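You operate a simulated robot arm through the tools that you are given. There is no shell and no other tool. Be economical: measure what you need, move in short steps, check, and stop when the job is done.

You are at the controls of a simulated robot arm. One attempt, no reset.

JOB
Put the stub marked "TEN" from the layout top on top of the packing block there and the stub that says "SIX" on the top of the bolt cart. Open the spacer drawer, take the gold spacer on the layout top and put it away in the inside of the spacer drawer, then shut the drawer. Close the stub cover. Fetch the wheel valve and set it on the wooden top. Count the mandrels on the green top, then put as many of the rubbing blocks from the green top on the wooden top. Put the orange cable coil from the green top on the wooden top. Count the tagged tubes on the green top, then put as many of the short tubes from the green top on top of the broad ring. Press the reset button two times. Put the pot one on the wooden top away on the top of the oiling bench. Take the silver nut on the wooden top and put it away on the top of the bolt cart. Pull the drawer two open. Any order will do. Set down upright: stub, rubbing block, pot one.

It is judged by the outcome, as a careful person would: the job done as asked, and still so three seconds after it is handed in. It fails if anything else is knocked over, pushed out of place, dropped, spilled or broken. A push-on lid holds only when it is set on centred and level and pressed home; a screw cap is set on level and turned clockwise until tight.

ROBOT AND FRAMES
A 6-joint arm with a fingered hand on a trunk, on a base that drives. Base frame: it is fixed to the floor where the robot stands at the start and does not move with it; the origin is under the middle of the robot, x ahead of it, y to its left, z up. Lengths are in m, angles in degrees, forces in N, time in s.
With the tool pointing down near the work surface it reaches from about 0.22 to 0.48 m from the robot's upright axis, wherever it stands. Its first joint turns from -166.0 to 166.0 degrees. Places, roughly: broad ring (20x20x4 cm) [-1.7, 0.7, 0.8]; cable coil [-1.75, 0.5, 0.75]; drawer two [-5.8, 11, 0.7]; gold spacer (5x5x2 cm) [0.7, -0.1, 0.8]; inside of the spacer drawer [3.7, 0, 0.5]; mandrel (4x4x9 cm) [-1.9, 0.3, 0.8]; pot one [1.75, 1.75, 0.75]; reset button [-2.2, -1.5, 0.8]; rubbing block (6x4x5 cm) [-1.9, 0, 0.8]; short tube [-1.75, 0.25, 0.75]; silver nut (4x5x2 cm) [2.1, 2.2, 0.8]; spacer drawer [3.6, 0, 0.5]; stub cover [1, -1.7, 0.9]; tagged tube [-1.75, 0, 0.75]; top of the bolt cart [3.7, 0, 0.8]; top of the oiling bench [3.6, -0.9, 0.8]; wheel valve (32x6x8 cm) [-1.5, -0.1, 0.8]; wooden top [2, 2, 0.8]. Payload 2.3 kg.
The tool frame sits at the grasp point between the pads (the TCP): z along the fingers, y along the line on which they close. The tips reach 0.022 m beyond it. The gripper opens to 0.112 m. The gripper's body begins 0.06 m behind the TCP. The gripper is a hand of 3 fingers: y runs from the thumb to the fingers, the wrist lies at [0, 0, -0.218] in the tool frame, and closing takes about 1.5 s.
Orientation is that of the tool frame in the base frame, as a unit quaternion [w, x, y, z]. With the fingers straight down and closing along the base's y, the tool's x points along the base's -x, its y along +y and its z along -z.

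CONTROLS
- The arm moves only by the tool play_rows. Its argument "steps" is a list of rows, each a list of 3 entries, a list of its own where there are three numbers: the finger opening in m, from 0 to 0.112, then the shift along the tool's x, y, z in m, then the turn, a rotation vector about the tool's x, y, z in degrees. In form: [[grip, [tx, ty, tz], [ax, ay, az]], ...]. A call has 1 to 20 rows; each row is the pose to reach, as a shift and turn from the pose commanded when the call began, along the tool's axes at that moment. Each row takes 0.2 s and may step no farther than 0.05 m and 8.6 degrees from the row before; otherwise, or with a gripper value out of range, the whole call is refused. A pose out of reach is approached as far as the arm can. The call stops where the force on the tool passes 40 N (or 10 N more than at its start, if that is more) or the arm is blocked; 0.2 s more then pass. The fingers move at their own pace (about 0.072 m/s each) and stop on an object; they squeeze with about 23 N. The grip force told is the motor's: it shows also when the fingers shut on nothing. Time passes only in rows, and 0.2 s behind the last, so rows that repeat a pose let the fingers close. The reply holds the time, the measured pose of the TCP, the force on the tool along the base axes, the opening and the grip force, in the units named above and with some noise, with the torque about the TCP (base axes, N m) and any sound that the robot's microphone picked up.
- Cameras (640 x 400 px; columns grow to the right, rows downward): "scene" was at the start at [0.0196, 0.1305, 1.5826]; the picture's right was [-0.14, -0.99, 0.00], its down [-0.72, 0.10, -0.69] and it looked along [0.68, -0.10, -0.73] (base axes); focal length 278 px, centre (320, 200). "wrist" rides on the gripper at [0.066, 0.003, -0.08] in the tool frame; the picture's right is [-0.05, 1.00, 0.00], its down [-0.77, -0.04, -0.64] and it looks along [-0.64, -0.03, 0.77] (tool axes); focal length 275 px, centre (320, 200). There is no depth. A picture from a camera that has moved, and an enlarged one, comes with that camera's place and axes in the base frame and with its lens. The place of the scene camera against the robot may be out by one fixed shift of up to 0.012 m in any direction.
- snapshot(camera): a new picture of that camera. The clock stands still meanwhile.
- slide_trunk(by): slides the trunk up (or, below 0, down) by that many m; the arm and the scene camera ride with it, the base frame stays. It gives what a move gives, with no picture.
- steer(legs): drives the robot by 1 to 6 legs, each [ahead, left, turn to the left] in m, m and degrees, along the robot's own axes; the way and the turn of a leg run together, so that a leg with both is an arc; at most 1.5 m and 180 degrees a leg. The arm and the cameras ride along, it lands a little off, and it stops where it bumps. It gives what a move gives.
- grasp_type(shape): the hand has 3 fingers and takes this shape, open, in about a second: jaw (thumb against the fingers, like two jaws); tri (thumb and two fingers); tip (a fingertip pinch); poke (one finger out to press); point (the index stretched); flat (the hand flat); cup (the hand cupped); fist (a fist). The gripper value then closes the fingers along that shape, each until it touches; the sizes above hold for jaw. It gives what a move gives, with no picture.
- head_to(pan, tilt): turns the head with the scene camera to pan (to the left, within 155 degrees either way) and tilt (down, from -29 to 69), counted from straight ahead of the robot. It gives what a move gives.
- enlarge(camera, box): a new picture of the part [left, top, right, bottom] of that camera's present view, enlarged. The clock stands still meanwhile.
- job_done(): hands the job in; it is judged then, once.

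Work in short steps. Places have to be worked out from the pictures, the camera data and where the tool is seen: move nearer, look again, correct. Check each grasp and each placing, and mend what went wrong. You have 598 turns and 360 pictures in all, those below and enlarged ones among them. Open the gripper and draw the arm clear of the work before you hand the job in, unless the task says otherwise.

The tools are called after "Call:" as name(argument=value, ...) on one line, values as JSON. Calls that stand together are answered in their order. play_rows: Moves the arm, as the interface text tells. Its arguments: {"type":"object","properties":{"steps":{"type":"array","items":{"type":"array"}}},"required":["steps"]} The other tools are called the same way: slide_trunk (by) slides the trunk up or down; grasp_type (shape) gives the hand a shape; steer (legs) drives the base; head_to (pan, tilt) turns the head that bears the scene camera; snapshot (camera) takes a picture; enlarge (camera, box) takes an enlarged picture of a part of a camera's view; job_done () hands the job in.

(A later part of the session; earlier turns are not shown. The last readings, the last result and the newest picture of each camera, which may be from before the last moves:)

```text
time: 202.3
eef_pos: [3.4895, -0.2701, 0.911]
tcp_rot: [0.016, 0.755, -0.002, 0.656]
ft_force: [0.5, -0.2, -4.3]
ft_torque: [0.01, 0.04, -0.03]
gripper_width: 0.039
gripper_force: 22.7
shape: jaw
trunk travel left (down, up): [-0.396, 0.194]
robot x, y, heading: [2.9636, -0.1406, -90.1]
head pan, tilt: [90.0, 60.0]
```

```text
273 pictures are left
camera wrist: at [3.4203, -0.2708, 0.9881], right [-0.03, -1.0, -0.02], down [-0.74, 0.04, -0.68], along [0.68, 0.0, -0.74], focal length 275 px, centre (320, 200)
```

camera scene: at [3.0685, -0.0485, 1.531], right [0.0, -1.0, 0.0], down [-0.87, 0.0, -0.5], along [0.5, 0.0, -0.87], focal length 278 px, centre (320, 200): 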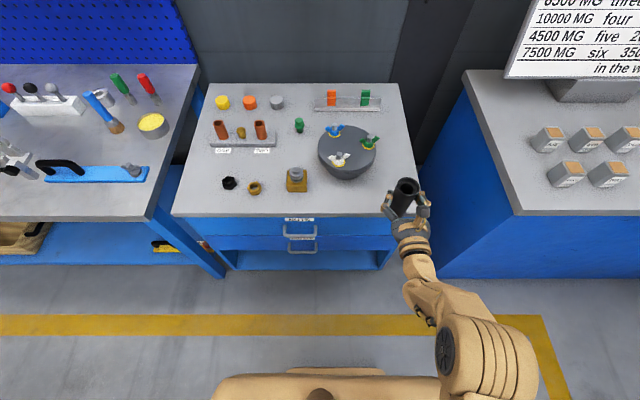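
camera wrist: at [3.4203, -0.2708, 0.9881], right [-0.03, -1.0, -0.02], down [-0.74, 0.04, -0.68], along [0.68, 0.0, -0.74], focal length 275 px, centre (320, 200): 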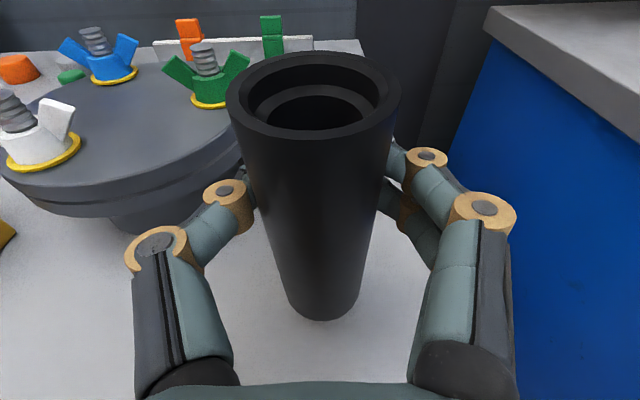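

No contact yet (base ≈0.805). I go on in small steps.

Call:
slide_trunk(by=-0.008)

Call:
slide_trunk(by=-0.008)

Call:
slide_trunk(by=-0.006)

```text
time: 202.9
eef_pos: [3.49, -0.2699, 0.9024]
tcp_rot: [0.016, 0.755, -0.002, 0.656]
ft_force: [-0.5, -0.5, -4.9]
ft_torque: [0.02, 0.02, 0.01]
gripper_width: 0.0389
gripper_force: 23.0
shape: jaw
trunk travel left (down, up): [-0.388, 0.202]
robot x, y, heading: [2.9649, -0.1402, -90.0]
head pan, tilt: [90.0, 60.0]
```

```text
time: 203.5
eef_pos: [3.4912, -0.2701, 0.8959]
tcp_rot: [0.017, 0.754, -0.003, 0.656]
ft_force: [-0.7, -1.1, -4.5]
ft_torque: [-0.01, 0.03, 0.01]
gripper_width: 0.0389
gripper_force: 22.7
shape: jaw
trunk travel left (down, up): [-0.38, 0.21]
robot x, y, heading: [2.9661, -0.139, -90.1]
head pan, tilt: [90.0, 60.0]
```

```text
time: 204.0
eef_pos: [3.4906, -0.2707, 0.8887]
tcp_rot: [0.017, 0.754, -0.003, 0.656]
ft_force: [0.1, -1.3, -3.3]
ft_torque: [-0.01, 0.02, 0.0]
gripper_width: 0.0388
gripper_force: 22.6
shape: jaw
trunk travel left (down, up): [-0.374, 0.216]
robot x, y, heading: [2.9637, -0.1382, -90.1]
head pan, tilt: [90.0, 60.0]
```

Still hanging; continue.

Call:
slide_trunk(by=-0.006)

Call:
slide_trunk(by=-0.005)

Call:
slide_trunk(by=-0.005)

```text
time: 204.6
eef_pos: [3.4902, -0.2708, 0.887]
tcp_rot: [0.016, 0.752, -0.002, 0.659]
ft_force: [7.2, -1.1, 21.4]
ft_torque: [-0.01, -0.28, 0.04]
gripper_width: 0.0389
gripper_force: 23.1
shape: jaw
trunk travel left (down, up): [-0.368, 0.222]
robot x, y, heading: [2.9589, -0.1409, -90.2]
head pan, tilt: [90.0, 60.0]
```

```text
time: 205.1
eef_pos: [3.4893, -0.2703, 0.8792]
tcp_rot: [0.017, 0.755, -0.002, 0.655]
ft_force: [8.4, 0.1, 22.9]
ft_torque: [0.04, -0.27, -0.02]
gripper_width: 0.0383
gripper_force: 23.0
shape: jaw
trunk travel left (down, up): [-0.363, 0.227]
robot x, y, heading: [2.9607, -0.1412, -90.2]
head pan, tilt: [90.0, 60.0]
```

```text
time: 205.7
eef_pos: [3.4892, -0.2693, 0.8753]
tcp_rot: [0.016, 0.752, -0.002, 0.659]
ft_force: [7.9, 0.2, 33.5]
ft_torque: [0.03, -0.35, -0.03]
gripper_width: 0.0377
gripper_force: 23.0
shape: jaw
trunk travel left (down, up): [-0.358, 0.232]
robot x, y, heading: [2.9622, -0.1387, -89.9]
head pan, tilt: [90.0, 60.0]
```

Contact at TCP≈0.887. I ease up, then open a little and look.

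Call:
slide_trunk(by=0.005)

Call:
play_rows(steps=[[0.044, [0, 0, 0], [0, 0, 0]], [0.05, [0, 0, 0], [0, 0, 0]], [0.056, [0, 0, 0], [0, 0, 0]], [0.056, [0, 0, 0], [0, 0, 0]]])

Call:
snapshot(camera="wrist")

```text
time: 206.2
eef_pos: [3.4869, -0.2691, 0.8776]
tcp_rot: [0.015, 0.755, -0.001, 0.656]
ft_force: [3.5, 1.2, 13.4]
ft_torque: [0.07, -0.15, -0.08]
gripper_width: 0.0378
gripper_force: 22.9
shape: jaw
trunk travel left (down, up): [-0.363, 0.227]
robot x, y, heading: [2.9653, -0.1409, -90.2]
head pan, tilt: [90.0, 60.0]
```

```text
time: 207.2
eef_pos: [3.4896, -0.2708, 0.8783]
tcp_rot: [0.016, 0.754, -0.002, 0.657]
ft_force: [0.1, -0.1, 0.6]
ft_torque: [0.01, -0.01, 0.02]
gripper_width: 0.0555
gripper_force: 0.0
shape: jaw
trunk travel left (down, up): [-0.363, 0.227]
robot x, y, heading: [2.9664, -0.1374, -89.8]
head pan, tilt: [90.0, 60.0]
```

```text
272 pictures are left
camera wrist: at [3.4198, -0.2707, 0.9552], right [-0.03, -1.0, -0.02], down [-0.74, 0.04, -0.68], along [0.68, 0.0, -0.74], focal length 275 px, centre (320, 200)
```

wrist: 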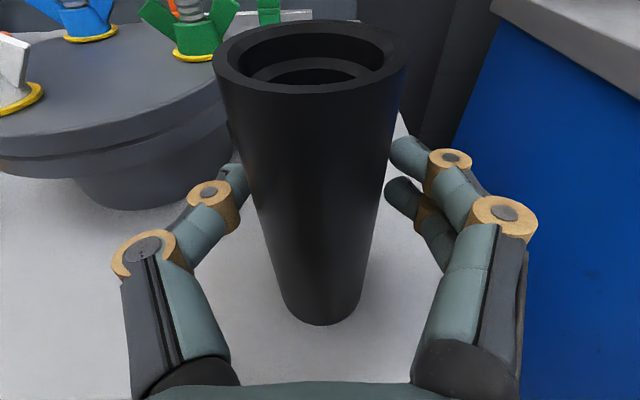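

It stands. To keep clear of the bowl I open only to 0.075 and draw straight back.

Call:
play_rows(steps=[[0.075, [0, 0, 0], [0, 0, 0]], [0.075, [0, 0, 0], [0, 0, 0]], [0.075, [0.0, 0, -0.02], [0, 0, 0]], [0.075, [0.0, 0, -0.05], [0, 0, 0]], [0.075, [0.0, 0, -0.08], [0, 0, 0]], [0.112, [0.02, 0, -0.12], [0, 0, 0]]])

Call:
snapshot(camera="wrist")

Call:
snapshot(camera="scene")

```text
time: 208.6
eef_pos: [3.3731, -0.2667, 0.9165]
tcp_rot: [0.016, 0.754, -0.002, 0.656]
ft_force: [-0.4, -0.1, -0.7]
ft_torque: [0.0, 0.01, 0.0]
gripper_width: 0.1118
gripper_force: 0.0
shape: jaw
trunk travel left (down, up): [-0.363, 0.227]
robot x, y, heading: [2.9654, -0.1404, -90.3]
head pan, tilt: [90.0, 60.0]
```

```text
271 pictures are left
camera wrist: at [3.3029, -0.2664, 0.9924], right [-0.03, -1.0, -0.02], down [-0.73, 0.04, -0.68], along [0.68, 0.0, -0.74], focal length 275 px, centre (320, 200)
```

wrist: 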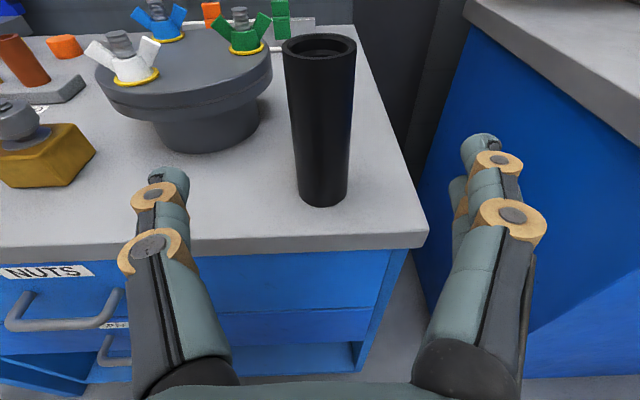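

```text
270 pictures are left
camera scene: at [3.1716, -0.0784, 1.4284], right [0.0, -1.0, 0.0], down [-0.87, 0.0, -0.5], along [0.5, 0.0, -0.87], focal length 278 px, centre (320, 200)
```

scene: 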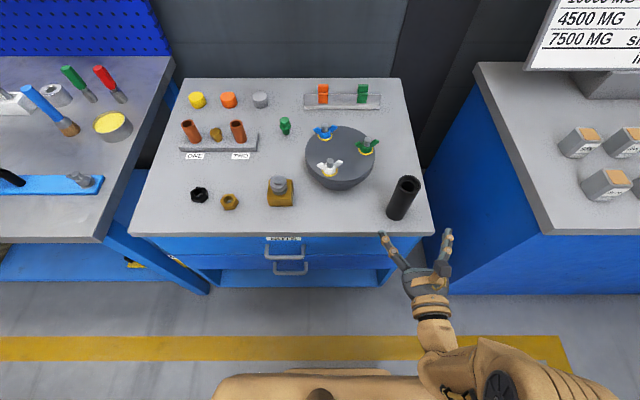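

SIX stands on the cart. Now the drawers: I read their labels.

Call:
enlarge(camera="scene", box=[240, 225, 340, 290])

Call:
enlarge(camera="wrist", box=[0, 240, 160, 380])

```text
6.15 times, centred on (290, 258) of scene
camera zoom: at [3.1716, -0.0784, 1.4284], right [0.0, -1.0, 0.0], down [-0.87, 0.0, -0.5], along [0.5, 0.0, -0.87], focal length 1708 px, centre (505, -154)
```

zoom: 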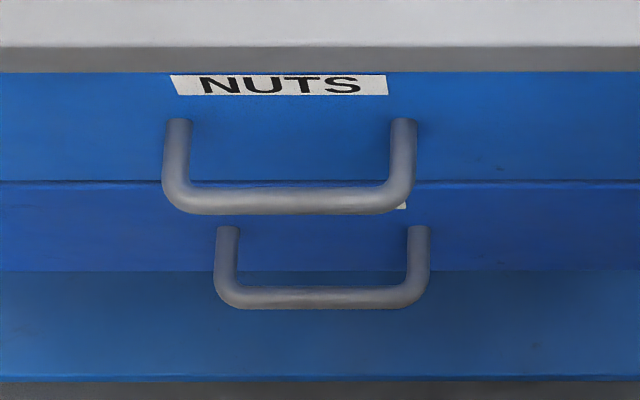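

```text
2.86 times, centred on (80, 310) of wrist
camera zoom: at [3.3029, -0.2664, 0.9924], right [-0.03, -1.0, -0.02], down [-0.73, 0.04, -0.68], along [0.68, 0.0, -0.74], focal length 786 px, centre (1006, -114)
```

zoom: 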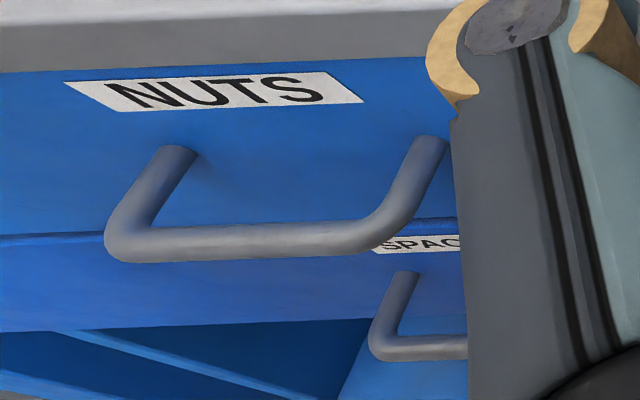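

Lower drawer is SPACERS; its handle bar is at about (3.415, 0.02, 0.51). I drive to face it, keeping back, and lower the trunk while rolling the hand to close vertically.

Call:
steer(legs=[[0, -0.12, 0], [-0.285, 0, 0]])

Call:
play_rows(steps=[[0.112, [0, 0, 0], [0, 0, 8.2]], [0.112, [0, 0, 0], [0, 0, 16.4]], [0.112, [0, 0, 0], [0, 0, 24.6]], [0.112, [0, 0, 0], [0, 0, 32.8]], [0.112, [0, 0, 0], [0, 0, 41]], [0.112, [0, 0, 0], [0, 0, 49.1]], [0.112, [0, 0, 0], [0, 0, 57.3]], [0.112, [0, 0, 0], [0, 0, 65.5]], [0.112, [0, 0, 0], [0, 0, 73.6]], [0.112, [0, 0, 0], [0, 0, 81.8]], [0.112, [0, 0, 0], [0, 0, 90]]])

Call:
slide_trunk(by=-0.35)

Call:
snapshot(camera="wrist")

Call:
snapshot(camera="scene")

```text
time: 211.4
eef_pos: [3.254, 0.019, 0.9147]
tcp_rot: [0.015, 0.754, -0.001, 0.656]
ft_force: [-0.1, -0.4, 0.0]
ft_torque: [-0.01, -0.01, -0.01]
gripper_width: 0.1118
gripper_force: 0.0
shape: jaw
trunk travel left (down, up): [-0.363, 0.227]
robot x, y, heading: [2.8463, 0.1437, -90.1]
head pan, tilt: [90.0, 60.0]
```

```text
time: 213.8
eef_pos: [3.2547, 0.0184, 0.9138]
tcp_rot: [0.453, -0.532, 0.535, -0.475]
ft_force: [-0.7, 0.7, -0.6]
ft_torque: [-0.04, -0.03, -0.03]
gripper_width: 0.1119
gripper_force: 0.0
shape: jaw
trunk travel left (down, up): [-0.363, 0.227]
robot x, y, heading: [2.8457, 0.1456, -90.0]
head pan, tilt: [90.0, 60.0]
```

```text
time: 217.2
eef_pos: [3.2545, 0.0181, 0.5646]
tcp_rot: [0.454, -0.533, 0.534, -0.474]
ft_force: [-0.3, 1.9, 0.3]
ft_torque: [0.02, -0.01, 0.02]
gripper_width: 0.1119
gripper_force: 0.2
shape: jaw
trunk travel left (down, up): [-0.013, 0.577]
robot x, y, heading: [2.8485, 0.1454, -90.1]
head pan, tilt: [90.0, 60.0]
```

```text
267 pictures are left
camera wrist: at [3.174, -0.0462, 0.5746], right [-0.14, 0.03, -0.99], down [-0.61, 0.79, 0.11], along [0.78, 0.62, -0.09], focal length 275 px, centre (320, 200)
```

wrist: 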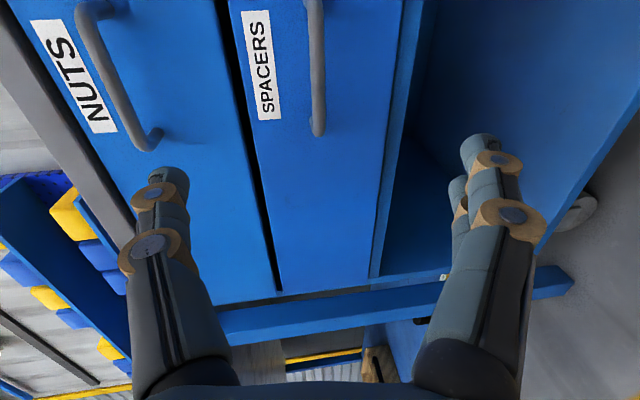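

```text
266 pictures are left
camera scene: at [3.0533, 0.2061, 1.0783], right [0.0, -1.0, 0.0], down [-0.87, 0.0, -0.5], along [0.5, 0.0, -0.87], focal length 278 px, centre (320, 200)
```

scene: 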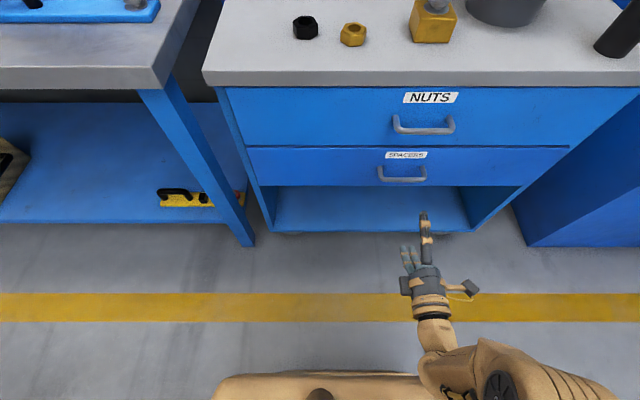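

The bar is at about z 0.546. I advance 0.15 m along the hand axis to straddle it.

Call:
play_rows(steps=[[0.112, [0, 0, 0.04], [0, 0, 0]], [0.112, [0, 0, 0.08], [0, 0, 0]], [0.112, [0, 0, 0.12], [0, 0, 0]], [0.112, [0, 0, 0.14], [0, 0, 0]], [0.112, [0, 0, 0.14], [0, 0, 0]]])

Call:
snapshot(camera="wrist")

Call:
enlarge(camera="scene", box=[320, 80, 520, 220])

```text
time: 218.4
eef_pos: [3.3939, 0.0157, 0.5451]
tcp_rot: [0.453, -0.533, 0.534, -0.475]
ft_force: [-0.4, -0.2, -0.1]
ft_torque: [-0.01, -0.01, -0.06]
gripper_width: 0.1119
gripper_force: 0.0
shape: jaw
trunk travel left (down, up): [-0.013, 0.577]
robot x, y, heading: [2.8448, 0.1453, -90.1]
head pan, tilt: [90.0, 60.0]
```

```text
265 pictures are left
camera wrist: at [3.3126, -0.0492, 0.5548], right [-0.14, 0.03, -0.99], down [-0.61, 0.79, 0.11], along [0.78, 0.62, -0.09], focal length 275 px, centre (320, 200)
```

wrist: 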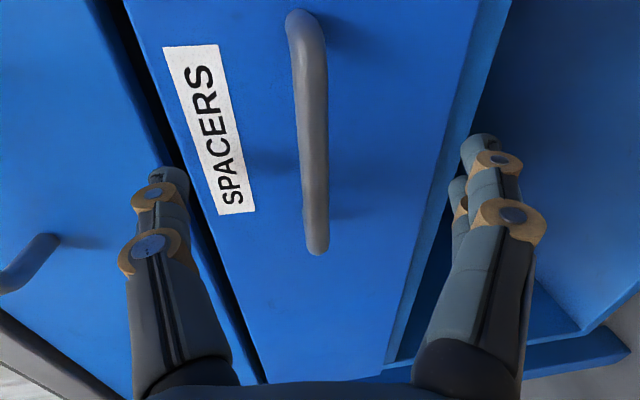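

```text
2.86 times, centred on (420, 150) of scene
camera zoom: at [3.0533, 0.2061, 1.0783], right [0.0, -1.0, 0.0], down [-0.87, 0.0, -0.5], along [0.5, 0.0, -0.87], focal length 793 px, centre (34, 343)
```

zoom: 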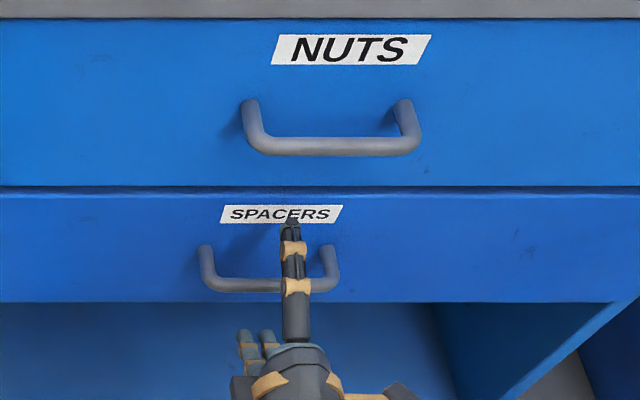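

Bar at x≈3.418: I advance 2.3 cm more and close on it.

Call:
play_rows(steps=[[0.112, [0, 0, 0.012], [0, 0, 0]], [0.112, [0, 0, 0.022], [0, 0, 0]], [0.0, [0, 0, 0.022], [0, 0, 0]], [0.0, [0, 0, 0.022], [0, 0, 0]], [0.0, [0, 0, 0.022], [0, 0, 0]], [0.0, [0, 0, 0.022], [0, 0, 0]], [0.0, [0, 0, 0.022], [0, 0, 0]], [0.0, [0, 0, 0.022], [0, 0, 0]], [0.0, [0, 0, 0.022], [0, 0, 0]], [0.0, [0, 0, 0.022], [0, 0, 0]], [0.0, [0, 0, 0.022], [0, 0, 0]]])

Call:
snapshot(camera="wrist")

```text
time: 220.8
eef_pos: [3.415, 0.0149, 0.5429]
tcp_rot: [0.455, -0.532, 0.533, -0.476]
ft_force: [2.5, -1.2, 9.6]
ft_torque: [0.03, 0.06, -0.01]
gripper_width: 0.0
gripper_force: 22.8
shape: jaw
trunk travel left (down, up): [-0.013, 0.577]
robot x, y, heading: [2.8451, 0.1421, -90.2]
head pan, tilt: [90.0, 60.0]
```

```text
263 pictures are left
camera wrist: at [3.334, -0.0501, 0.553], right [-0.14, 0.03, -0.99], down [-0.61, 0.79, 0.11], along [0.78, 0.62, -0.09], focal length 275 px, centre (320, 200)
```

wrist: 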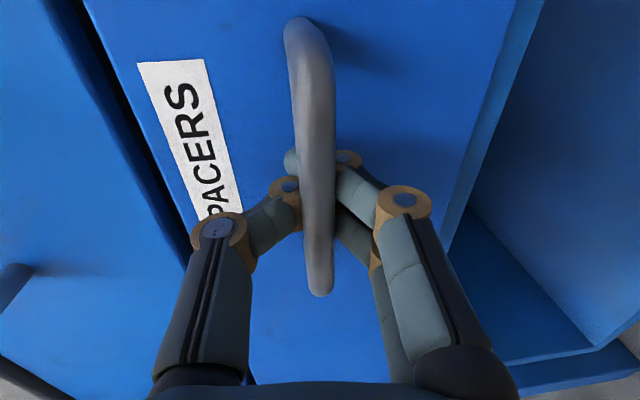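

Fingers wrap behind the bar. I pull straight back with the arm 10 cm first.

Call:
play_rows(steps=[[0.0, [0, 0.002, -0.02], [0, 0, 0]], [0.0, [0, 0.005, -0.04], [0, 0, 0]], [0.0, [0, 0.008, -0.06], [0, 0, 0]], [0.0, [0, 0.011, -0.08], [0, 0, 0]], [0.0, [0, 0.014, -0.1], [0, 0, 0]], [0.0, [0, 0.014, -0.1], [0, 0, 0]]])

Call:
snapshot(camera="scene")

```text
time: 222.2
eef_pos: [3.3149, 0.0168, 0.5419]
tcp_rot: [0.453, -0.533, 0.535, -0.474]
ft_force: [-0.8, -0.2, -0.6]
ft_torque: [-0.03, -0.04, 0.03]
gripper_width: 0.0
gripper_force: 22.8
shape: jaw
trunk travel left (down, up): [-0.013, 0.577]
robot x, y, heading: [2.8483, 0.1451, -90.1]
head pan, tilt: [90.0, 60.0]
```

```text
262 pictures are left
camera scene: at [3.0532, 0.2062, 1.0782], right [0.0, -1.0, 0.0], down [-0.87, 0.0, -0.5], along [0.5, 0.0, -0.87], focal length 278 px, centre (320, 200)
```

scene: 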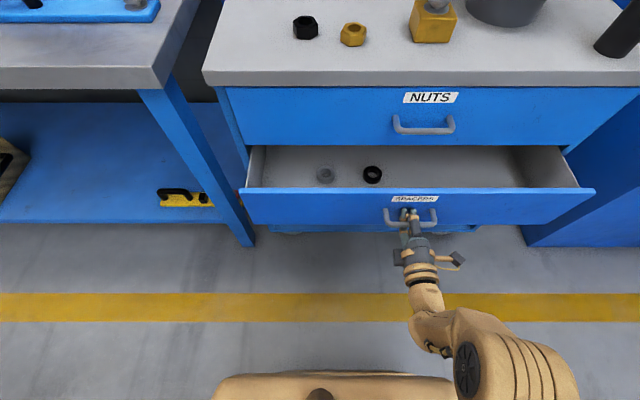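

The drawer is opening. I pull 12 cm further by moving the base, then look.

Call:
steer(legs=[[0, -0.12, 0]])

Call:
snapshot(camera="scene")

```text
time: 223.4
eef_pos: [3.1942, 0.0161, 0.5416]
tcp_rot: [0.453, -0.533, 0.535, -0.473]
ft_force: [-0.6, 0.2, 0.1]
ft_torque: [0.0, -0.02, -0.03]
gripper_width: 0.0003
gripper_force: 22.7
shape: jaw
trunk travel left (down, up): [-0.013, 0.577]
robot x, y, heading: [2.725, 0.1458, -90.1]
head pan, tilt: [90.0, 60.0]
```

```text
261 pictures are left
camera scene: at [2.9341, 0.2061, 1.0783], right [0.0, -1.0, 0.0], down [-0.87, 0.0, -0.5], along [0.5, 0.0, -0.87], focal length 278 px, centre (320, 200)
```

scene: 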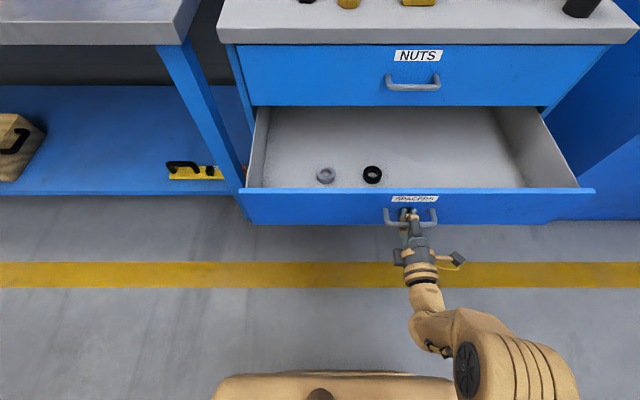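

Drawer is open about 22 cm, revealing two other spacers. I release, back off, and raise the trunk for travel.

Call:
play_rows(steps=[[0.112, [0, 0, 0], [0, 0, 0]], [0.112, [0, 0, 0], [0, 0, 0]], [0.112, [0, 0, 0], [0, 0, 0]], [0.112, [0, 0, 0], [0, 0, 0]], [0.112, [0, 0, 0], [0, 0, 0]], [0.112, [0, 0, 0], [0, 0, 0]]])

Call:
steer(legs=[[0, -0.15, 0]])

Call:
slide_trunk(by=0.5)

Call:
snapshot(camera="scene")

```text
time: 224.8
eef_pos: [3.1953, 0.0163, 0.5422]
tcp_rot: [0.454, -0.533, 0.535, -0.474]
ft_force: [-0.1, -0.2, 0.2]
ft_torque: [-0.01, -0.02, 0.03]
gripper_width: 0.1118
gripper_force: 0.2
shape: jaw
trunk travel left (down, up): [-0.013, 0.577]
robot x, y, heading: [2.7251, 0.1458, -89.8]
head pan, tilt: [90.0, 60.0]
```

```text
time: 226.2
eef_pos: [3.0421, 0.0169, 0.5421]
tcp_rot: [0.453, -0.532, 0.535, -0.475]
ft_force: [-0.4, 0.8, 0.3]
ft_torque: [0.04, 0.01, 0.01]
gripper_width: 0.112
gripper_force: 0.0
shape: jaw
trunk travel left (down, up): [-0.013, 0.577]
robot x, y, heading: [2.5745, 0.1421, -90.3]
head pan, tilt: [90.0, 60.0]
```

```text
refused: 0.5 is not a number from -0.4 to 0.4
```

```text
260 pictures are left
camera scene: at [2.782, 0.206, 1.0783], right [0.0, -1.0, 0.0], down [-0.87, 0.0, -0.5], along [0.5, 0.0, -0.87], focal length 278 px, centre (320, 200)
```

scene: 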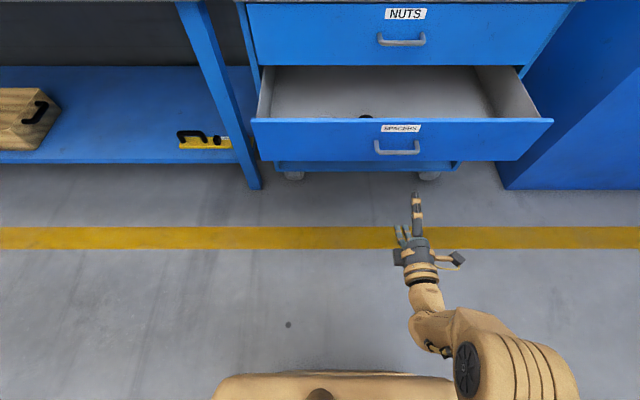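

Raise the trunk in two moves, then drive to the right side of the layout table (heading 0, arm to the left).

Call:
slide_trunk(by=0.4)

Call:
slide_trunk(by=0.1)

Call:
steer(legs=[[0.8, 0, 0.3], [0, 0, 90], [-1.0, 0, 0], [-1.0, 0, 0]])

Call:
snapshot(camera="scene")

```text
time: 230.1
eef_pos: [3.0416, 0.0158, 0.9417]
tcp_rot: [0.453, -0.532, 0.535, -0.475]
ft_force: [0.4, 0.1, -0.8]
ft_torque: [-0.02, -0.04, -0.02]
gripper_width: 0.1123
gripper_force: 0.1
shape: jaw
trunk travel left (down, up): [-0.413, 0.177]
robot x, y, heading: [2.5725, 0.1432, -90.1]
head pan, tilt: [90.0, 60.0]
```

```text
time: 231.4
eef_pos: [3.0432, 0.0164, 1.0418]
tcp_rot: [0.452, -0.533, 0.535, -0.475]
ft_force: [0.3, -0.6, -0.8]
ft_torque: [-0.05, 0.02, 0.0]
gripper_width: 0.112
gripper_force: 0.0
shape: jaw
trunk travel left (down, up): [-0.513, 0.077]
robot x, y, heading: [2.5724, 0.1434, -90.0]
head pan, tilt: [90.0, 60.0]
```

```text
time: 249.1
eef_pos: [0.6929, -0.1934, 1.0421]
tcp_rot: [-0.656, 0.755, -0.003, 0.016]
ft_force: [0.2, -0.1, 0.7]
ft_torque: [0.02, 0.0, -0.02]
gripper_width: 0.1118
gripper_force: 0.1
shape: jaw
trunk travel left (down, up): [-0.513, 0.077]
robot x, y, heading: [0.5621, -0.6589, -0.7]
head pan, tilt: [90.0, 60.0]
```

```text
259 pictures are left
camera scene: at [0.5043, -0.453, 1.5783], right [1.0, 0.0, 0.0], down [0.0, -0.87, -0.5], along [0.0, 0.5, -0.87], focal length 278 px, centre (320, 200)
```

scene: 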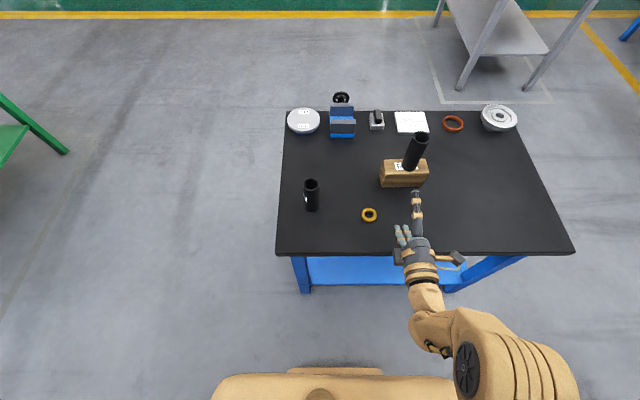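

I pitch the hand down to vertical (about its x axis), drawing it in 11 cm meanwhile.

Call:
play_rows(steps=[[0.112, [0, 0, -0.011], [-8.2, 0, 0]], [0.112, [0, 0, -0.022], [-16.4, 0, 0]], [0.112, [0, 0, -0.033], [-24.6, 0, 0]], [0.112, [0, 0, -0.044], [-32.8, 0, 0]], [0.112, [0, 0, -0.055], [-41, 0, 0]], [0.112, [0, 0, -0.066], [-49.2, 0, 0]], [0.112, [0, 0, -0.077], [-57.4, 0, 0]], [0.112, [0, 0, -0.088], [-65.6, 0, 0]], [0.112, [0, 0, -0.1], [-73.8, 0, 0]], [0.112, [0, 0, -0.107], [-82, 0, 0]], [0.112, [0, 0, -0.107], [-82, 0, 0]]])

Call:
steer(legs=[[0, 0.19, 0.7]])

Call:
snapshot(camera="wrist")

Call:
snapshot(camera="scene")

```text
time: 251.5
eef_pos: [0.6901, -0.2985, 1.0557]
tcp_rot: [0.0, 1.0, -0.013, 0.012]
ft_force: [-0.5, 0.8, 0.3]
ft_torque: [0.03, 0.0, 0.0]
gripper_width: 0.1121
gripper_force: 0.1
shape: jaw
out of reach, approached as far as the arm can: row 6, 7
trunk travel left (down, up): [-0.513, 0.077]
robot x, y, heading: [0.5634, -0.662, -0.1]
head pan, tilt: [90.0, 60.0]
```

```text
time: 253.1
eef_pos: [0.6844, -0.1062, 1.0568]
tcp_rot: [0.0, 1.0, -0.007, 0.011]
ft_force: [0.2, 0.1, 0.2]
ft_torque: [-0.01, 0.0, 0.04]
gripper_width: 0.112
gripper_force: 0.0
shape: jaw
trunk travel left (down, up): [-0.513, 0.077]
robot x, y, heading: [0.5651, -0.4681, 0.4]
head pan, tilt: [90.0, 60.0]
```

```text
258 pictures are left
camera wrist: at [0.7498, -0.1108, 1.1388], right [-0.06, -1.0, 0.0], down [-0.78, 0.05, 0.62], along [-0.62, 0.04, -0.79], focal length 275 px, centre (320, 200)
```

wrist: 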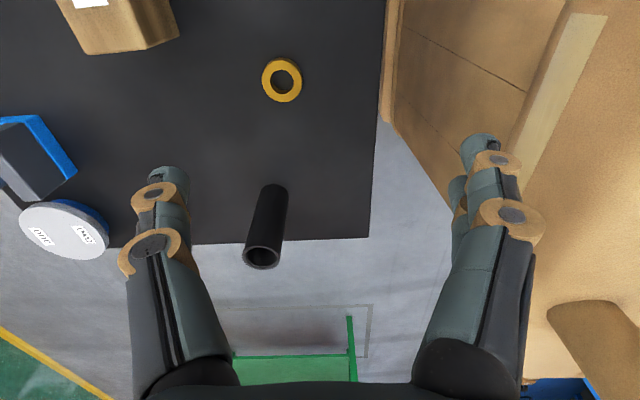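

```text
257 pictures are left
camera scene: at [0.5015, -0.2627, 1.5782], right [1.0, 0.01, 0.0], down [0.01, -0.87, -0.5], along [0.0, 0.5, -0.87], focal length 278 px, centre (320, 200)
```

scene: 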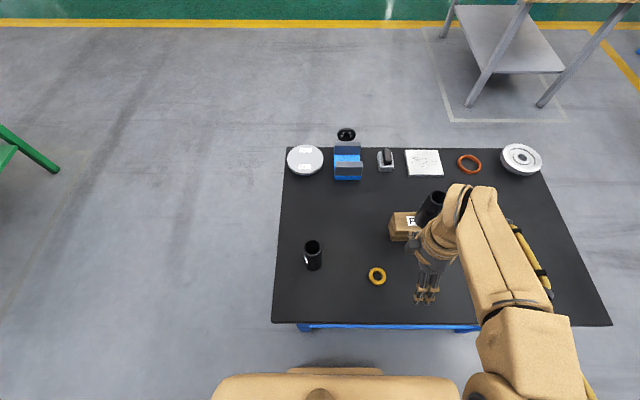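

Spacer at about (0.6565,-0.057). I place the hand over it by moving the base.

Call:
steer(legs=[[-0.028, 0.049, -0.4]])

Call:
snapshot(camera="wrist")

```text
time: 254.0
eef_pos: [0.6596, -0.0587, 1.0567]
tcp_rot: [0.0, 1.0, -0.009, 0.012]
ft_force: [0.0, -0.5, -0.5]
ft_torque: [-0.03, -0.04, 0.0]
gripper_width: 0.1123
gripper_force: 0.0
shape: jaw
trunk travel left (down, up): [-0.513, 0.077]
robot x, y, heading: [0.5364, -0.4242, 0.2]
head pan, tilt: [90.0, 60.0]
```

```text
256 pictures are left
camera wrist: at [0.7233, -0.063, 1.1388], right [-0.07, -1.0, 0.0], down [-0.78, 0.05, 0.62], along [-0.62, 0.04, -0.79], focal length 275 px, centre (320, 200)
```

wrist: 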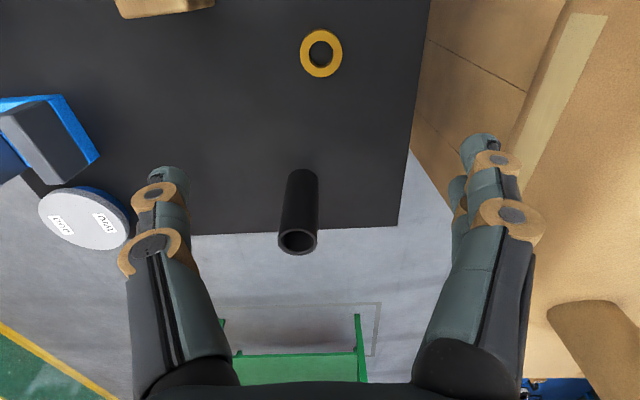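

Aligned. I descend to z≈0.786 and close on the ring.

Call:
play_rows(steps=[[0.112, [0, 0, 0.045], [0, 0, 0]], [0.112, [-0.002, 0, 0.09], [0, 0, 0]], [0.112, [-0.004, 0, 0.135], [0, 0, 0]], [0.112, [-0.006, 0, 0.18], [0, 0, 0]], [0.112, [-0.008, 0, 0.225], [0, 0, 0]], [0.112, [-0.0085, 0, 0.25], [0, 0, 0]], [0.112, [-0.0085, 0, 0.268], [0, 0, 0]], [0.112, [-0.0085, 0, 0.268], [0, 0, 0]]])

Call:
snapshot(camera="wrist")

```text
time: 255.6
eef_pos: [0.657, -0.0564, 0.7975]
tcp_rot: [-0.007, 1.0, -0.01, 0.012]
ft_force: [-1.9, 0.0, 22.0]
ft_torque: [-0.6, 0.04, -0.08]
gripper_width: 0.1118
gripper_force: 0.0
shape: jaw
trunk travel left (down, up): [-0.513, 0.077]
robot x, y, heading: [0.5339, -0.4212, 0.0]
head pan, tilt: [90.0, 60.0]
stopped in row 7: the force on the tool passed its limit (the readings are from after the stop); the commanded pose is now the measured one
```

```text
255 pictures are left
camera wrist: at [0.7215, -0.0619, 0.8809], right [-0.07, -1.0, -0.01], down [-0.78, 0.04, 0.62], along [-0.62, 0.05, -0.79], focal length 275 px, centre (320, 200)
```

wrist: 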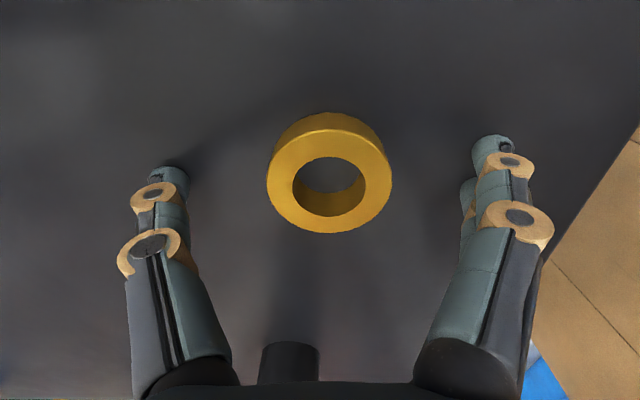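

Open fingertips touched the table (they are longer when straight). I rise a little, part-close to 0.07, then lower to 0.785 and close.

Call:
play_rows(steps=[[0.112, [-0.003, -0.003, -0.008], [0, 0, 0]], [0.072, [-0.006, -0.003, -0.008], [0, 0, 0]], [0.072, [-0.006, -0.003, -0.008], [0, 0, 0]], [0.072, [-0.006, -0.003, -0.008], [0, 0, 0]], [0.072, [-0.006, -0.003, 0.004], [0, 0, 0]], [0.072, [-0.006, -0.003, 0.01], [0, 0, 0]], [0.0, [-0.006, -0.003, 0.01], [0, 0, 0]], [0.0, [-0.006, -0.003, 0.01], [0, 0, 0]], [0.0, [-0.006, -0.003, 0.01], [0, 0, 0]], [0.0, [-0.006, -0.003, 0.01], [0, 0, 0]], [0.0, [-0.006, -0.003, 0.01], [0, 0, 0]]])

Call:
snapshot(camera="wrist")

```text
time: 256.8
eef_pos: [0.651, -0.0505, 0.802]
tcp_rot: [-0.012, 1.0, -0.011, 0.013]
ft_force: [-1.1, 0.9, 34.9]
ft_torque: [-1.71, 0.19, -0.04]
gripper_width: 0.0716
gripper_force: 0.0
shape: jaw
trunk travel left (down, up): [-0.513, 0.077]
robot x, y, heading: [0.536, -0.4227, 0.1]
head pan, tilt: [90.0, 60.0]
stopped in row 5: the force on the tool passed its limit (the readings are from after the stop); the commanded pose is now the measured one
```

```text
254 pictures are left
camera wrist: at [0.7157, -0.0568, 0.884], right [-0.07, -1.0, -0.02], down [-0.79, 0.04, 0.62], along [-0.62, 0.06, -0.79], focal length 275 px, centre (320, 200)
```

wrist: 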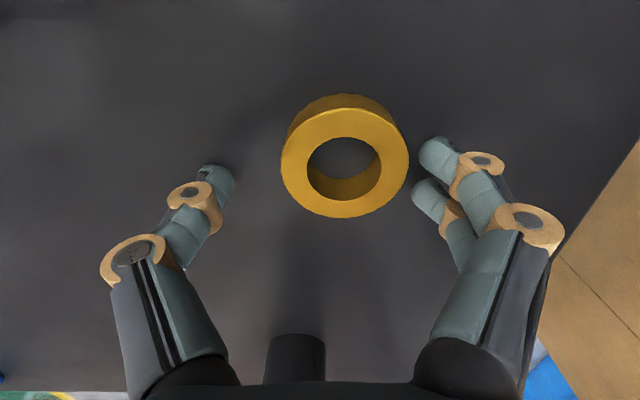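

Finger tips still reach ~4 cm below TCP when part-open. I rise, centre over the ring (1 cm toward me), close to just above its width, then lower again.

Call:
play_rows(steps=[[0.072, [0.0, 0.0, -0.01], [0, 0, 0]], [0.064, [0.003, 0.01, -0.01], [-0.5, 0, 0]], [0.058, [0.003, 0.01, -0.01], [-0.8, 0, 0]], [0.058, [0.003, 0.01, -0.01], [-0.8, 0, 0]], [0.058, [0.003, 0.01, -0.01], [-0.8, 0, 0]]])

Call:
snapshot(camera="wrist")

```text
time: 258.0
eef_pos: [0.6546, -0.0599, 0.8081]
tcp_rot: [-0.001, 1.0, -0.009, 0.011]
ft_force: [-0.2, -0.2, -0.1]
ft_torque: [0.0, -0.03, -0.01]
gripper_width: 0.0587
gripper_force: 0.1
shape: jaw
trunk travel left (down, up): [-0.513, 0.077]
robot x, y, heading: [0.5328, -0.4235, 0.4]
head pan, tilt: [90.0, 60.0]
```

```text
253 pictures are left
camera wrist: at [0.7193, -0.065, 0.8913], right [-0.07, -1.0, 0.0], down [-0.78, 0.05, 0.62], along [-0.62, 0.04, -0.79], focal length 275 px, centre (320, 200)
```

wrist: 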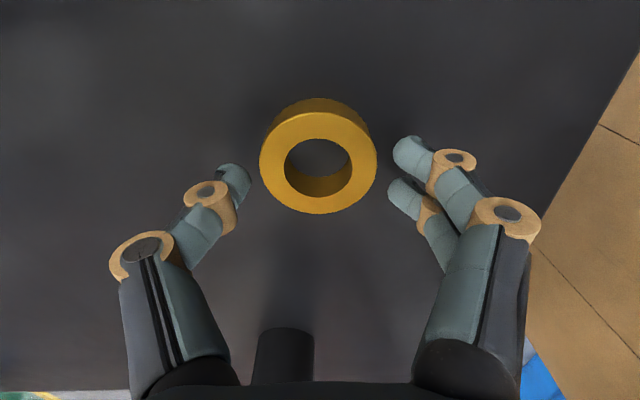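

Centred. I lower 2 cm and close.

Call:
play_rows(steps=[[0.058, [0.003, 0.0, 0.008], [0, 0, 0]], [0.058, [0.003, 0.0, 0.015], [0, 0, 0]], [0.058, [0.003, 0.0, 0.019], [0, 0, 0]], [0.0, [0.003, 0.0, 0.019], [0, 0, 0]], [0.0, [0.003, 0.0, 0.019], [0, 0, 0]], [0.0, [0.003, 0.0, 0.019], [0, 0, 0]], [0.0, [0.003, 0.0, 0.019], [0, 0, 0]]])

Call:
snapshot(camera="wrist")

```text
time: 258.6
eef_pos: [0.656, -0.0595, 0.8008]
tcp_rot: [-0.006, 1.0, -0.011, 0.012]
ft_force: [-3.1, -3.2, 36.3]
ft_torque: [-1.34, 0.24, -0.1]
gripper_width: 0.0591
gripper_force: 0.0
shape: jaw
trunk travel left (down, up): [-0.513, 0.077]
robot x, y, heading: [0.5331, -0.4238, 0.1]
head pan, tilt: [90.0, 60.0]
stopped in row 2: the force on the tool passed its limit (the readings are from after the stop); the commanded pose is now the measured one
```

```text
252 pictures are left
camera wrist: at [0.7218, -0.0645, 0.8839], right [-0.07, -1.0, -0.01], down [-0.79, 0.04, 0.62], along [-0.61, 0.05, -0.79], focal length 275 px, centre (320, 200)
```

wrist: 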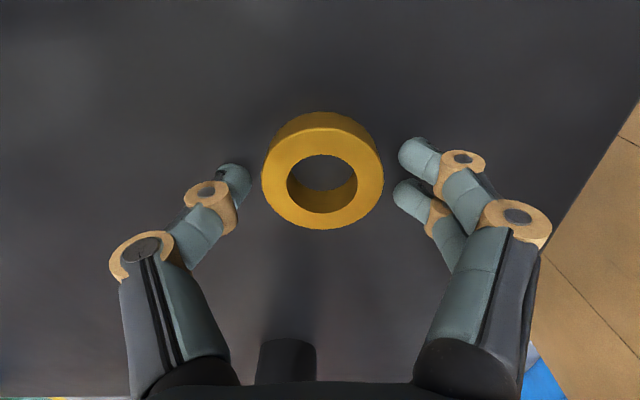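

So the tips already touch the table alongside the ring; I ease up 2 mm and close there.

Call:
play_rows(steps=[[0.058, [0.0, 0.0, -0.003], [-0.5, 0, 0]], [0.0, [0.0, 0.0, -0.003], [-0.5, 0, 0]], [0.0, [0.0, 0.0, -0.003], [-0.5, 0, 0]], [0.0, [0.0, 0.0, -0.003], [-0.5, 0, 0]], [0.0, [0.0, 0.0, -0.003], [-0.5, 0, 0]], [0.0, [0.0, 0.0, -0.003], [-0.5, 0, 0]]])

Call:
snapshot(camera="wrist")

```text
time: 260.0
eef_pos: [0.6578, -0.0583, 0.801]
tcp_rot: [-0.001, 1.0, -0.01, 0.012]
ft_force: [-1.4, -2.7, 7.4]
ft_torque: [-0.28, 0.1, 0.02]
gripper_width: 0.0414
gripper_force: 22.9
shape: jaw
trunk travel left (down, up): [-0.513, 0.077]
robot x, y, heading: [0.5335, -0.4231, 0.3]
head pan, tilt: [90.0, 60.0]
```

```text
251 pictures are left
camera wrist: at [0.7228, -0.0635, 0.8845], right [-0.07, -1.0, 0.0], down [-0.79, 0.05, 0.62], along [-0.62, 0.04, -0.79], focal length 275 px, centre (320, 200)
```

wrist: 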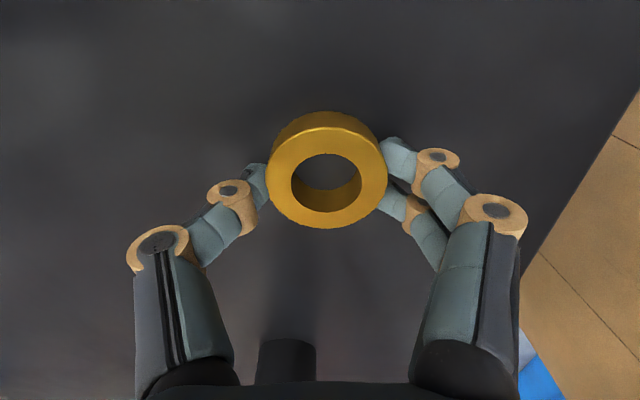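

Gripped. I lift and check that the ring comes along.

Call:
play_rows(steps=[[0.0, [0, 0, -0.03], [0, 0, 0]], [0.0, [0, 0, -0.07], [0, 0, 0]], [0.0, [0, 0, -0.11], [0, 0, 0]], [0.0, [0, 0, -0.15], [0, 0, 0]], [0.0, [0, 0, -0.19], [0, 0, 0]], [0.0, [0, 0, -0.23], [0, 0, 0]]])

Call:
snapshot(camera="wrist")

```text
time: 261.4
eef_pos: [0.6526, -0.0585, 1.0331]
tcp_rot: [-0.001, 1.0, -0.01, 0.013]
ft_force: [0.2, -0.2, -1.8]
ft_torque: [0.0, 0.01, -0.01]
gripper_width: 0.0401
gripper_force: 23.0
shape: jaw
trunk travel left (down, up): [-0.513, 0.077]
robot x, y, heading: [0.5337, -0.424, -0.1]
head pan, tilt: [90.0, 60.0]
```

```text
250 pictures are left
camera wrist: at [0.7181, -0.063, 1.1165], right [-0.07, -1.0, 0.0], down [-0.78, 0.05, 0.62], along [-0.62, 0.04, -0.79], focal length 275 px, centre (320, 200)
```

wrist: 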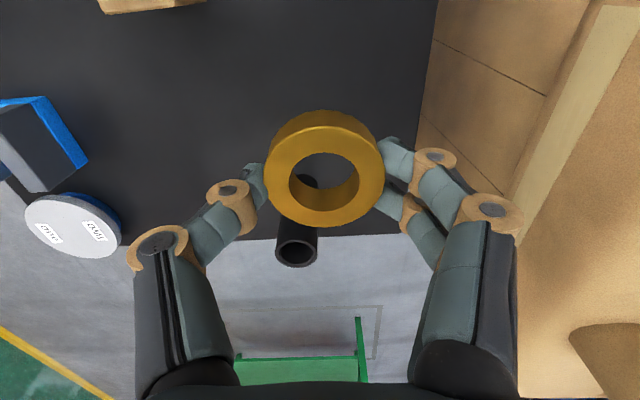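

The ring is held. I drive back to the cart.

Call:
steer(legs=[[0, -0.24, 0], [1.0, 0, 0], [1.0, 0, 0], [0, 0, -90], [-0.62, 0, 0], [0, 0.28, 0]])

Call:
snapshot(camera="scene")

Call:
snapshot(camera="wrist")

```text
time: 281.2
eef_pos: [3.184, -0.1292, 1.0334]
tcp_rot: [-0.009, -0.705, 0.709, -0.009]
ft_force: [0.6, 0.8, -0.9]
ft_torque: [0.0, 0.0, -0.01]
gripper_width: 0.0401
gripper_force: 22.9
shape: jaw
trunk travel left (down, up): [-0.513, 0.077]
robot x, y, heading: [2.817, -0.0137, -89.0]
head pan, tilt: [90.0, 60.0]
```

```text
249 pictures are left
camera scene: at [3.0253, 0.0499, 1.5782], right [0.02, -1.0, 0.0], down [-0.87, -0.01, -0.5], along [0.5, 0.01, -0.87], focal length 278 px, centre (320, 200)
```

scene: 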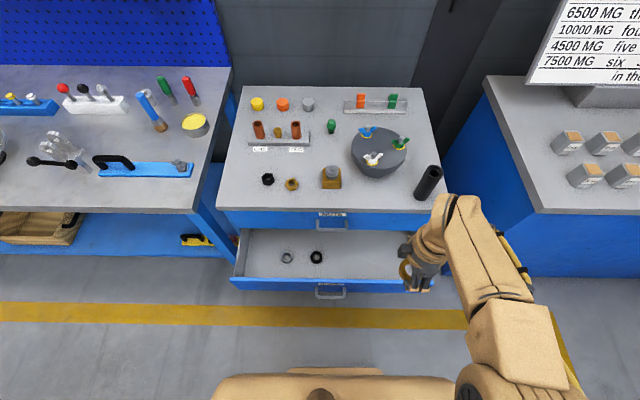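

```text
248 pictures are left
camera wrist: at [3.182, -0.1931, 1.1156], right [-1.0, 0.05, 0.0], down [0.04, 0.79, 0.62], along [0.03, 0.62, -0.79], focal length 275 px, centre (320, 200)
```

wrist: 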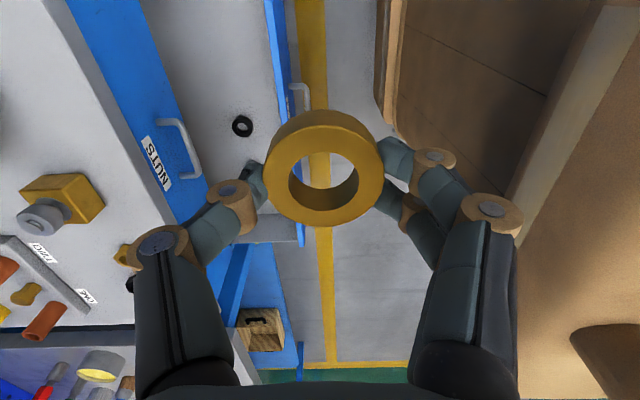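

I move 15 cm closer so that the ring is over the drawer's interior, then lower the trunk in stages.

Call:
steer(legs=[[0, 0.155, -1.0]])

Call:
slide_trunk(by=-0.3)

Call:
snapshot(camera="wrist")

Call:
snapshot(camera="scene")

```text
time: 282.6
eef_pos: [3.3371, -0.1329, 1.0334]
tcp_rot: [-0.008, -0.698, 0.716, -0.009]
ft_force: [1.3, -0.1, -1.3]
ft_torque: [-0.02, 0.0, -0.01]
gripper_width: 0.0399
gripper_force: 23.0
shape: jaw
trunk travel left (down, up): [-0.513, 0.077]
robot x, y, heading: [2.9723, -0.0178, -90.0]
head pan, tilt: [90.0, 60.0]
```

```text
time: 285.6
eef_pos: [3.3372, -0.133, 0.7324]
tcp_rot: [-0.008, -0.699, 0.715, -0.008]
ft_force: [0.4, -0.5, -1.1]
ft_torque: [-0.02, -0.03, 0.01]
gripper_width: 0.04
gripper_force: 22.8
shape: jaw
trunk travel left (down, up): [-0.213, 0.377]
robot x, y, heading: [2.9725, -0.0162, -89.6]
head pan, tilt: [90.0, 60.0]
```

```text
247 pictures are left
camera wrist: at [3.3333, -0.1981, 0.8158], right [-1.0, 0.07, 0.0], down [0.05, 0.78, 0.62], along [0.04, 0.62, -0.79], focal length 275 px, centre (320, 200)
```

wrist: 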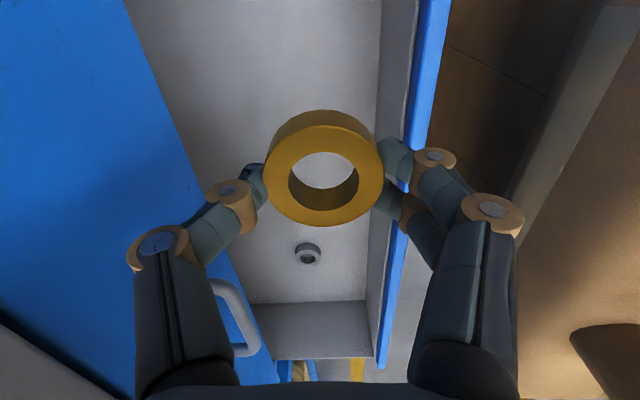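

```text
246 pictures are left
camera scene: at [3.1807, 0.0475, 1.2783], right [0.0, -1.0, 0.0], down [-0.87, 0.0, -0.5], along [0.5, 0.0, -0.87], focal length 278 px, centre (320, 200)
```

scene: 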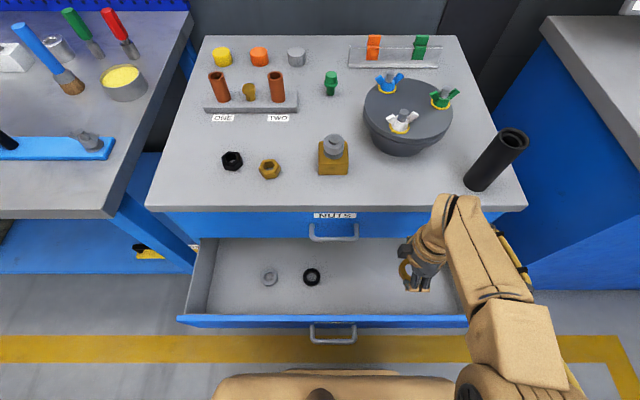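

Over the interior. I shift 2 cm deeper (away from the front wall) and lower further.

Call:
play_rows(steps=[[0.0, [0, -0.01, 0], [0, 0, 0]], [0.0, [0, -0.02, 0], [0, 0, 0]]])

Call:
slide_trunk(by=-0.15)

Call:
snapshot(camera="wrist")

```text
time: 286.2
eef_pos: [3.3579, -0.1343, 0.7331]
tcp_rot: [-0.008, -0.698, 0.716, -0.008]
ft_force: [0.1, -0.1, -1.7]
ft_torque: [-0.01, -0.01, 0.0]
gripper_width: 0.0402
gripper_force: 23.1
shape: jaw
trunk travel left (down, up): [-0.213, 0.377]
robot x, y, heading: [2.9763, -0.0158, -89.8]
head pan, tilt: [90.0, 60.0]
```

```text
time: 288.0
eef_pos: [3.3577, -0.1335, 0.5843]
tcp_rot: [-0.008, -0.698, 0.716, -0.009]
ft_force: [-0.2, -0.6, -1.7]
ft_torque: [0.02, -0.02, 0.0]
gripper_width: 0.0401
gripper_force: 22.4
shape: jaw
trunk travel left (down, up): [-0.063, 0.527]
robot x, y, heading: [2.9751, -0.0149, -89.9]
head pan, tilt: [90.0, 60.0]
```

```text
245 pictures are left
camera wrist: at [3.3533, -0.1985, 0.6657], right [-1.0, 0.07, 0.0], down [0.05, 0.78, 0.62], along [0.04, 0.62, -0.79], focal length 275 px, centre (320, 200)
```

wrist: 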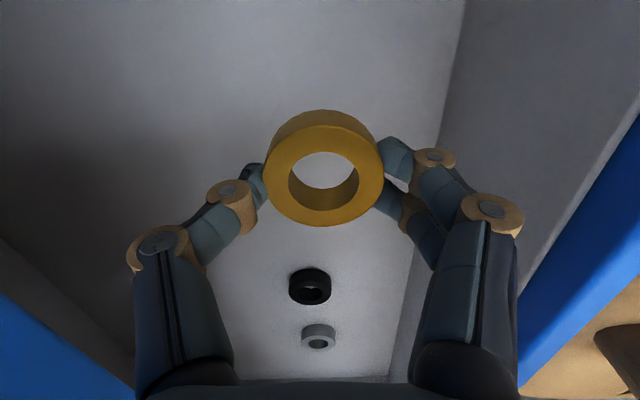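

Inside the drawer now. I lower in small steps to contact.

Call:
slide_trunk(by=-0.02)

Call:
slide_trunk(by=-0.015)

Call:
slide_trunk(by=-0.01)

Call:
slide_trunk(by=-0.01)

```text
time: 288.6
eef_pos: [3.3583, -0.1331, 0.5627]
tcp_rot: [-0.009, -0.699, 0.715, -0.008]
ft_force: [-0.3, 0.0, -1.9]
ft_torque: [0.0, -0.01, -0.04]
gripper_width: 0.0399
gripper_force: 22.9
shape: jaw
trunk travel left (down, up): [-0.043, 0.547]
robot x, y, heading: [2.9725, -0.0115, -90.0]
head pan, tilt: [90.0, 60.0]
```

```text
time: 289.2
eef_pos: [3.3569, -0.134, 0.5475]
tcp_rot: [-0.008, -0.699, 0.715, -0.009]
ft_force: [0.6, -0.2, -2.2]
ft_torque: [0.0, -0.02, 0.01]
gripper_width: 0.04
gripper_force: 23.3
shape: jaw
trunk travel left (down, up): [-0.028, 0.562]
robot x, y, heading: [2.9738, -0.0116, -89.8]
head pan, tilt: [90.0, 60.0]
```

```text
time: 289.8
eef_pos: [3.3575, -0.134, 0.5387]
tcp_rot: [-0.009, -0.699, 0.715, -0.008]
ft_force: [-0.8, 0.4, -0.9]
ft_torque: [-0.03, -0.01, 0.0]
gripper_width: 0.04
gripper_force: 23.0
shape: jaw
trunk travel left (down, up): [-0.018, 0.572]
robot x, y, heading: [2.969, -0.0125, -89.9]
head pan, tilt: [90.0, 60.0]
```

```text
time: 290.4
eef_pos: [3.357, -0.1338, 0.5284]
tcp_rot: [-0.009, -0.699, 0.715, -0.008]
ft_force: [0.6, -0.3, -1.4]
ft_torque: [0.01, 0.0, 0.04]
gripper_width: 0.0398
gripper_force: 22.7
shape: jaw
trunk travel left (down, up): [-0.008, 0.582]
robot x, y, heading: [2.974, -0.013, -90.0]
head pan, tilt: [90.0, 60.0]
```

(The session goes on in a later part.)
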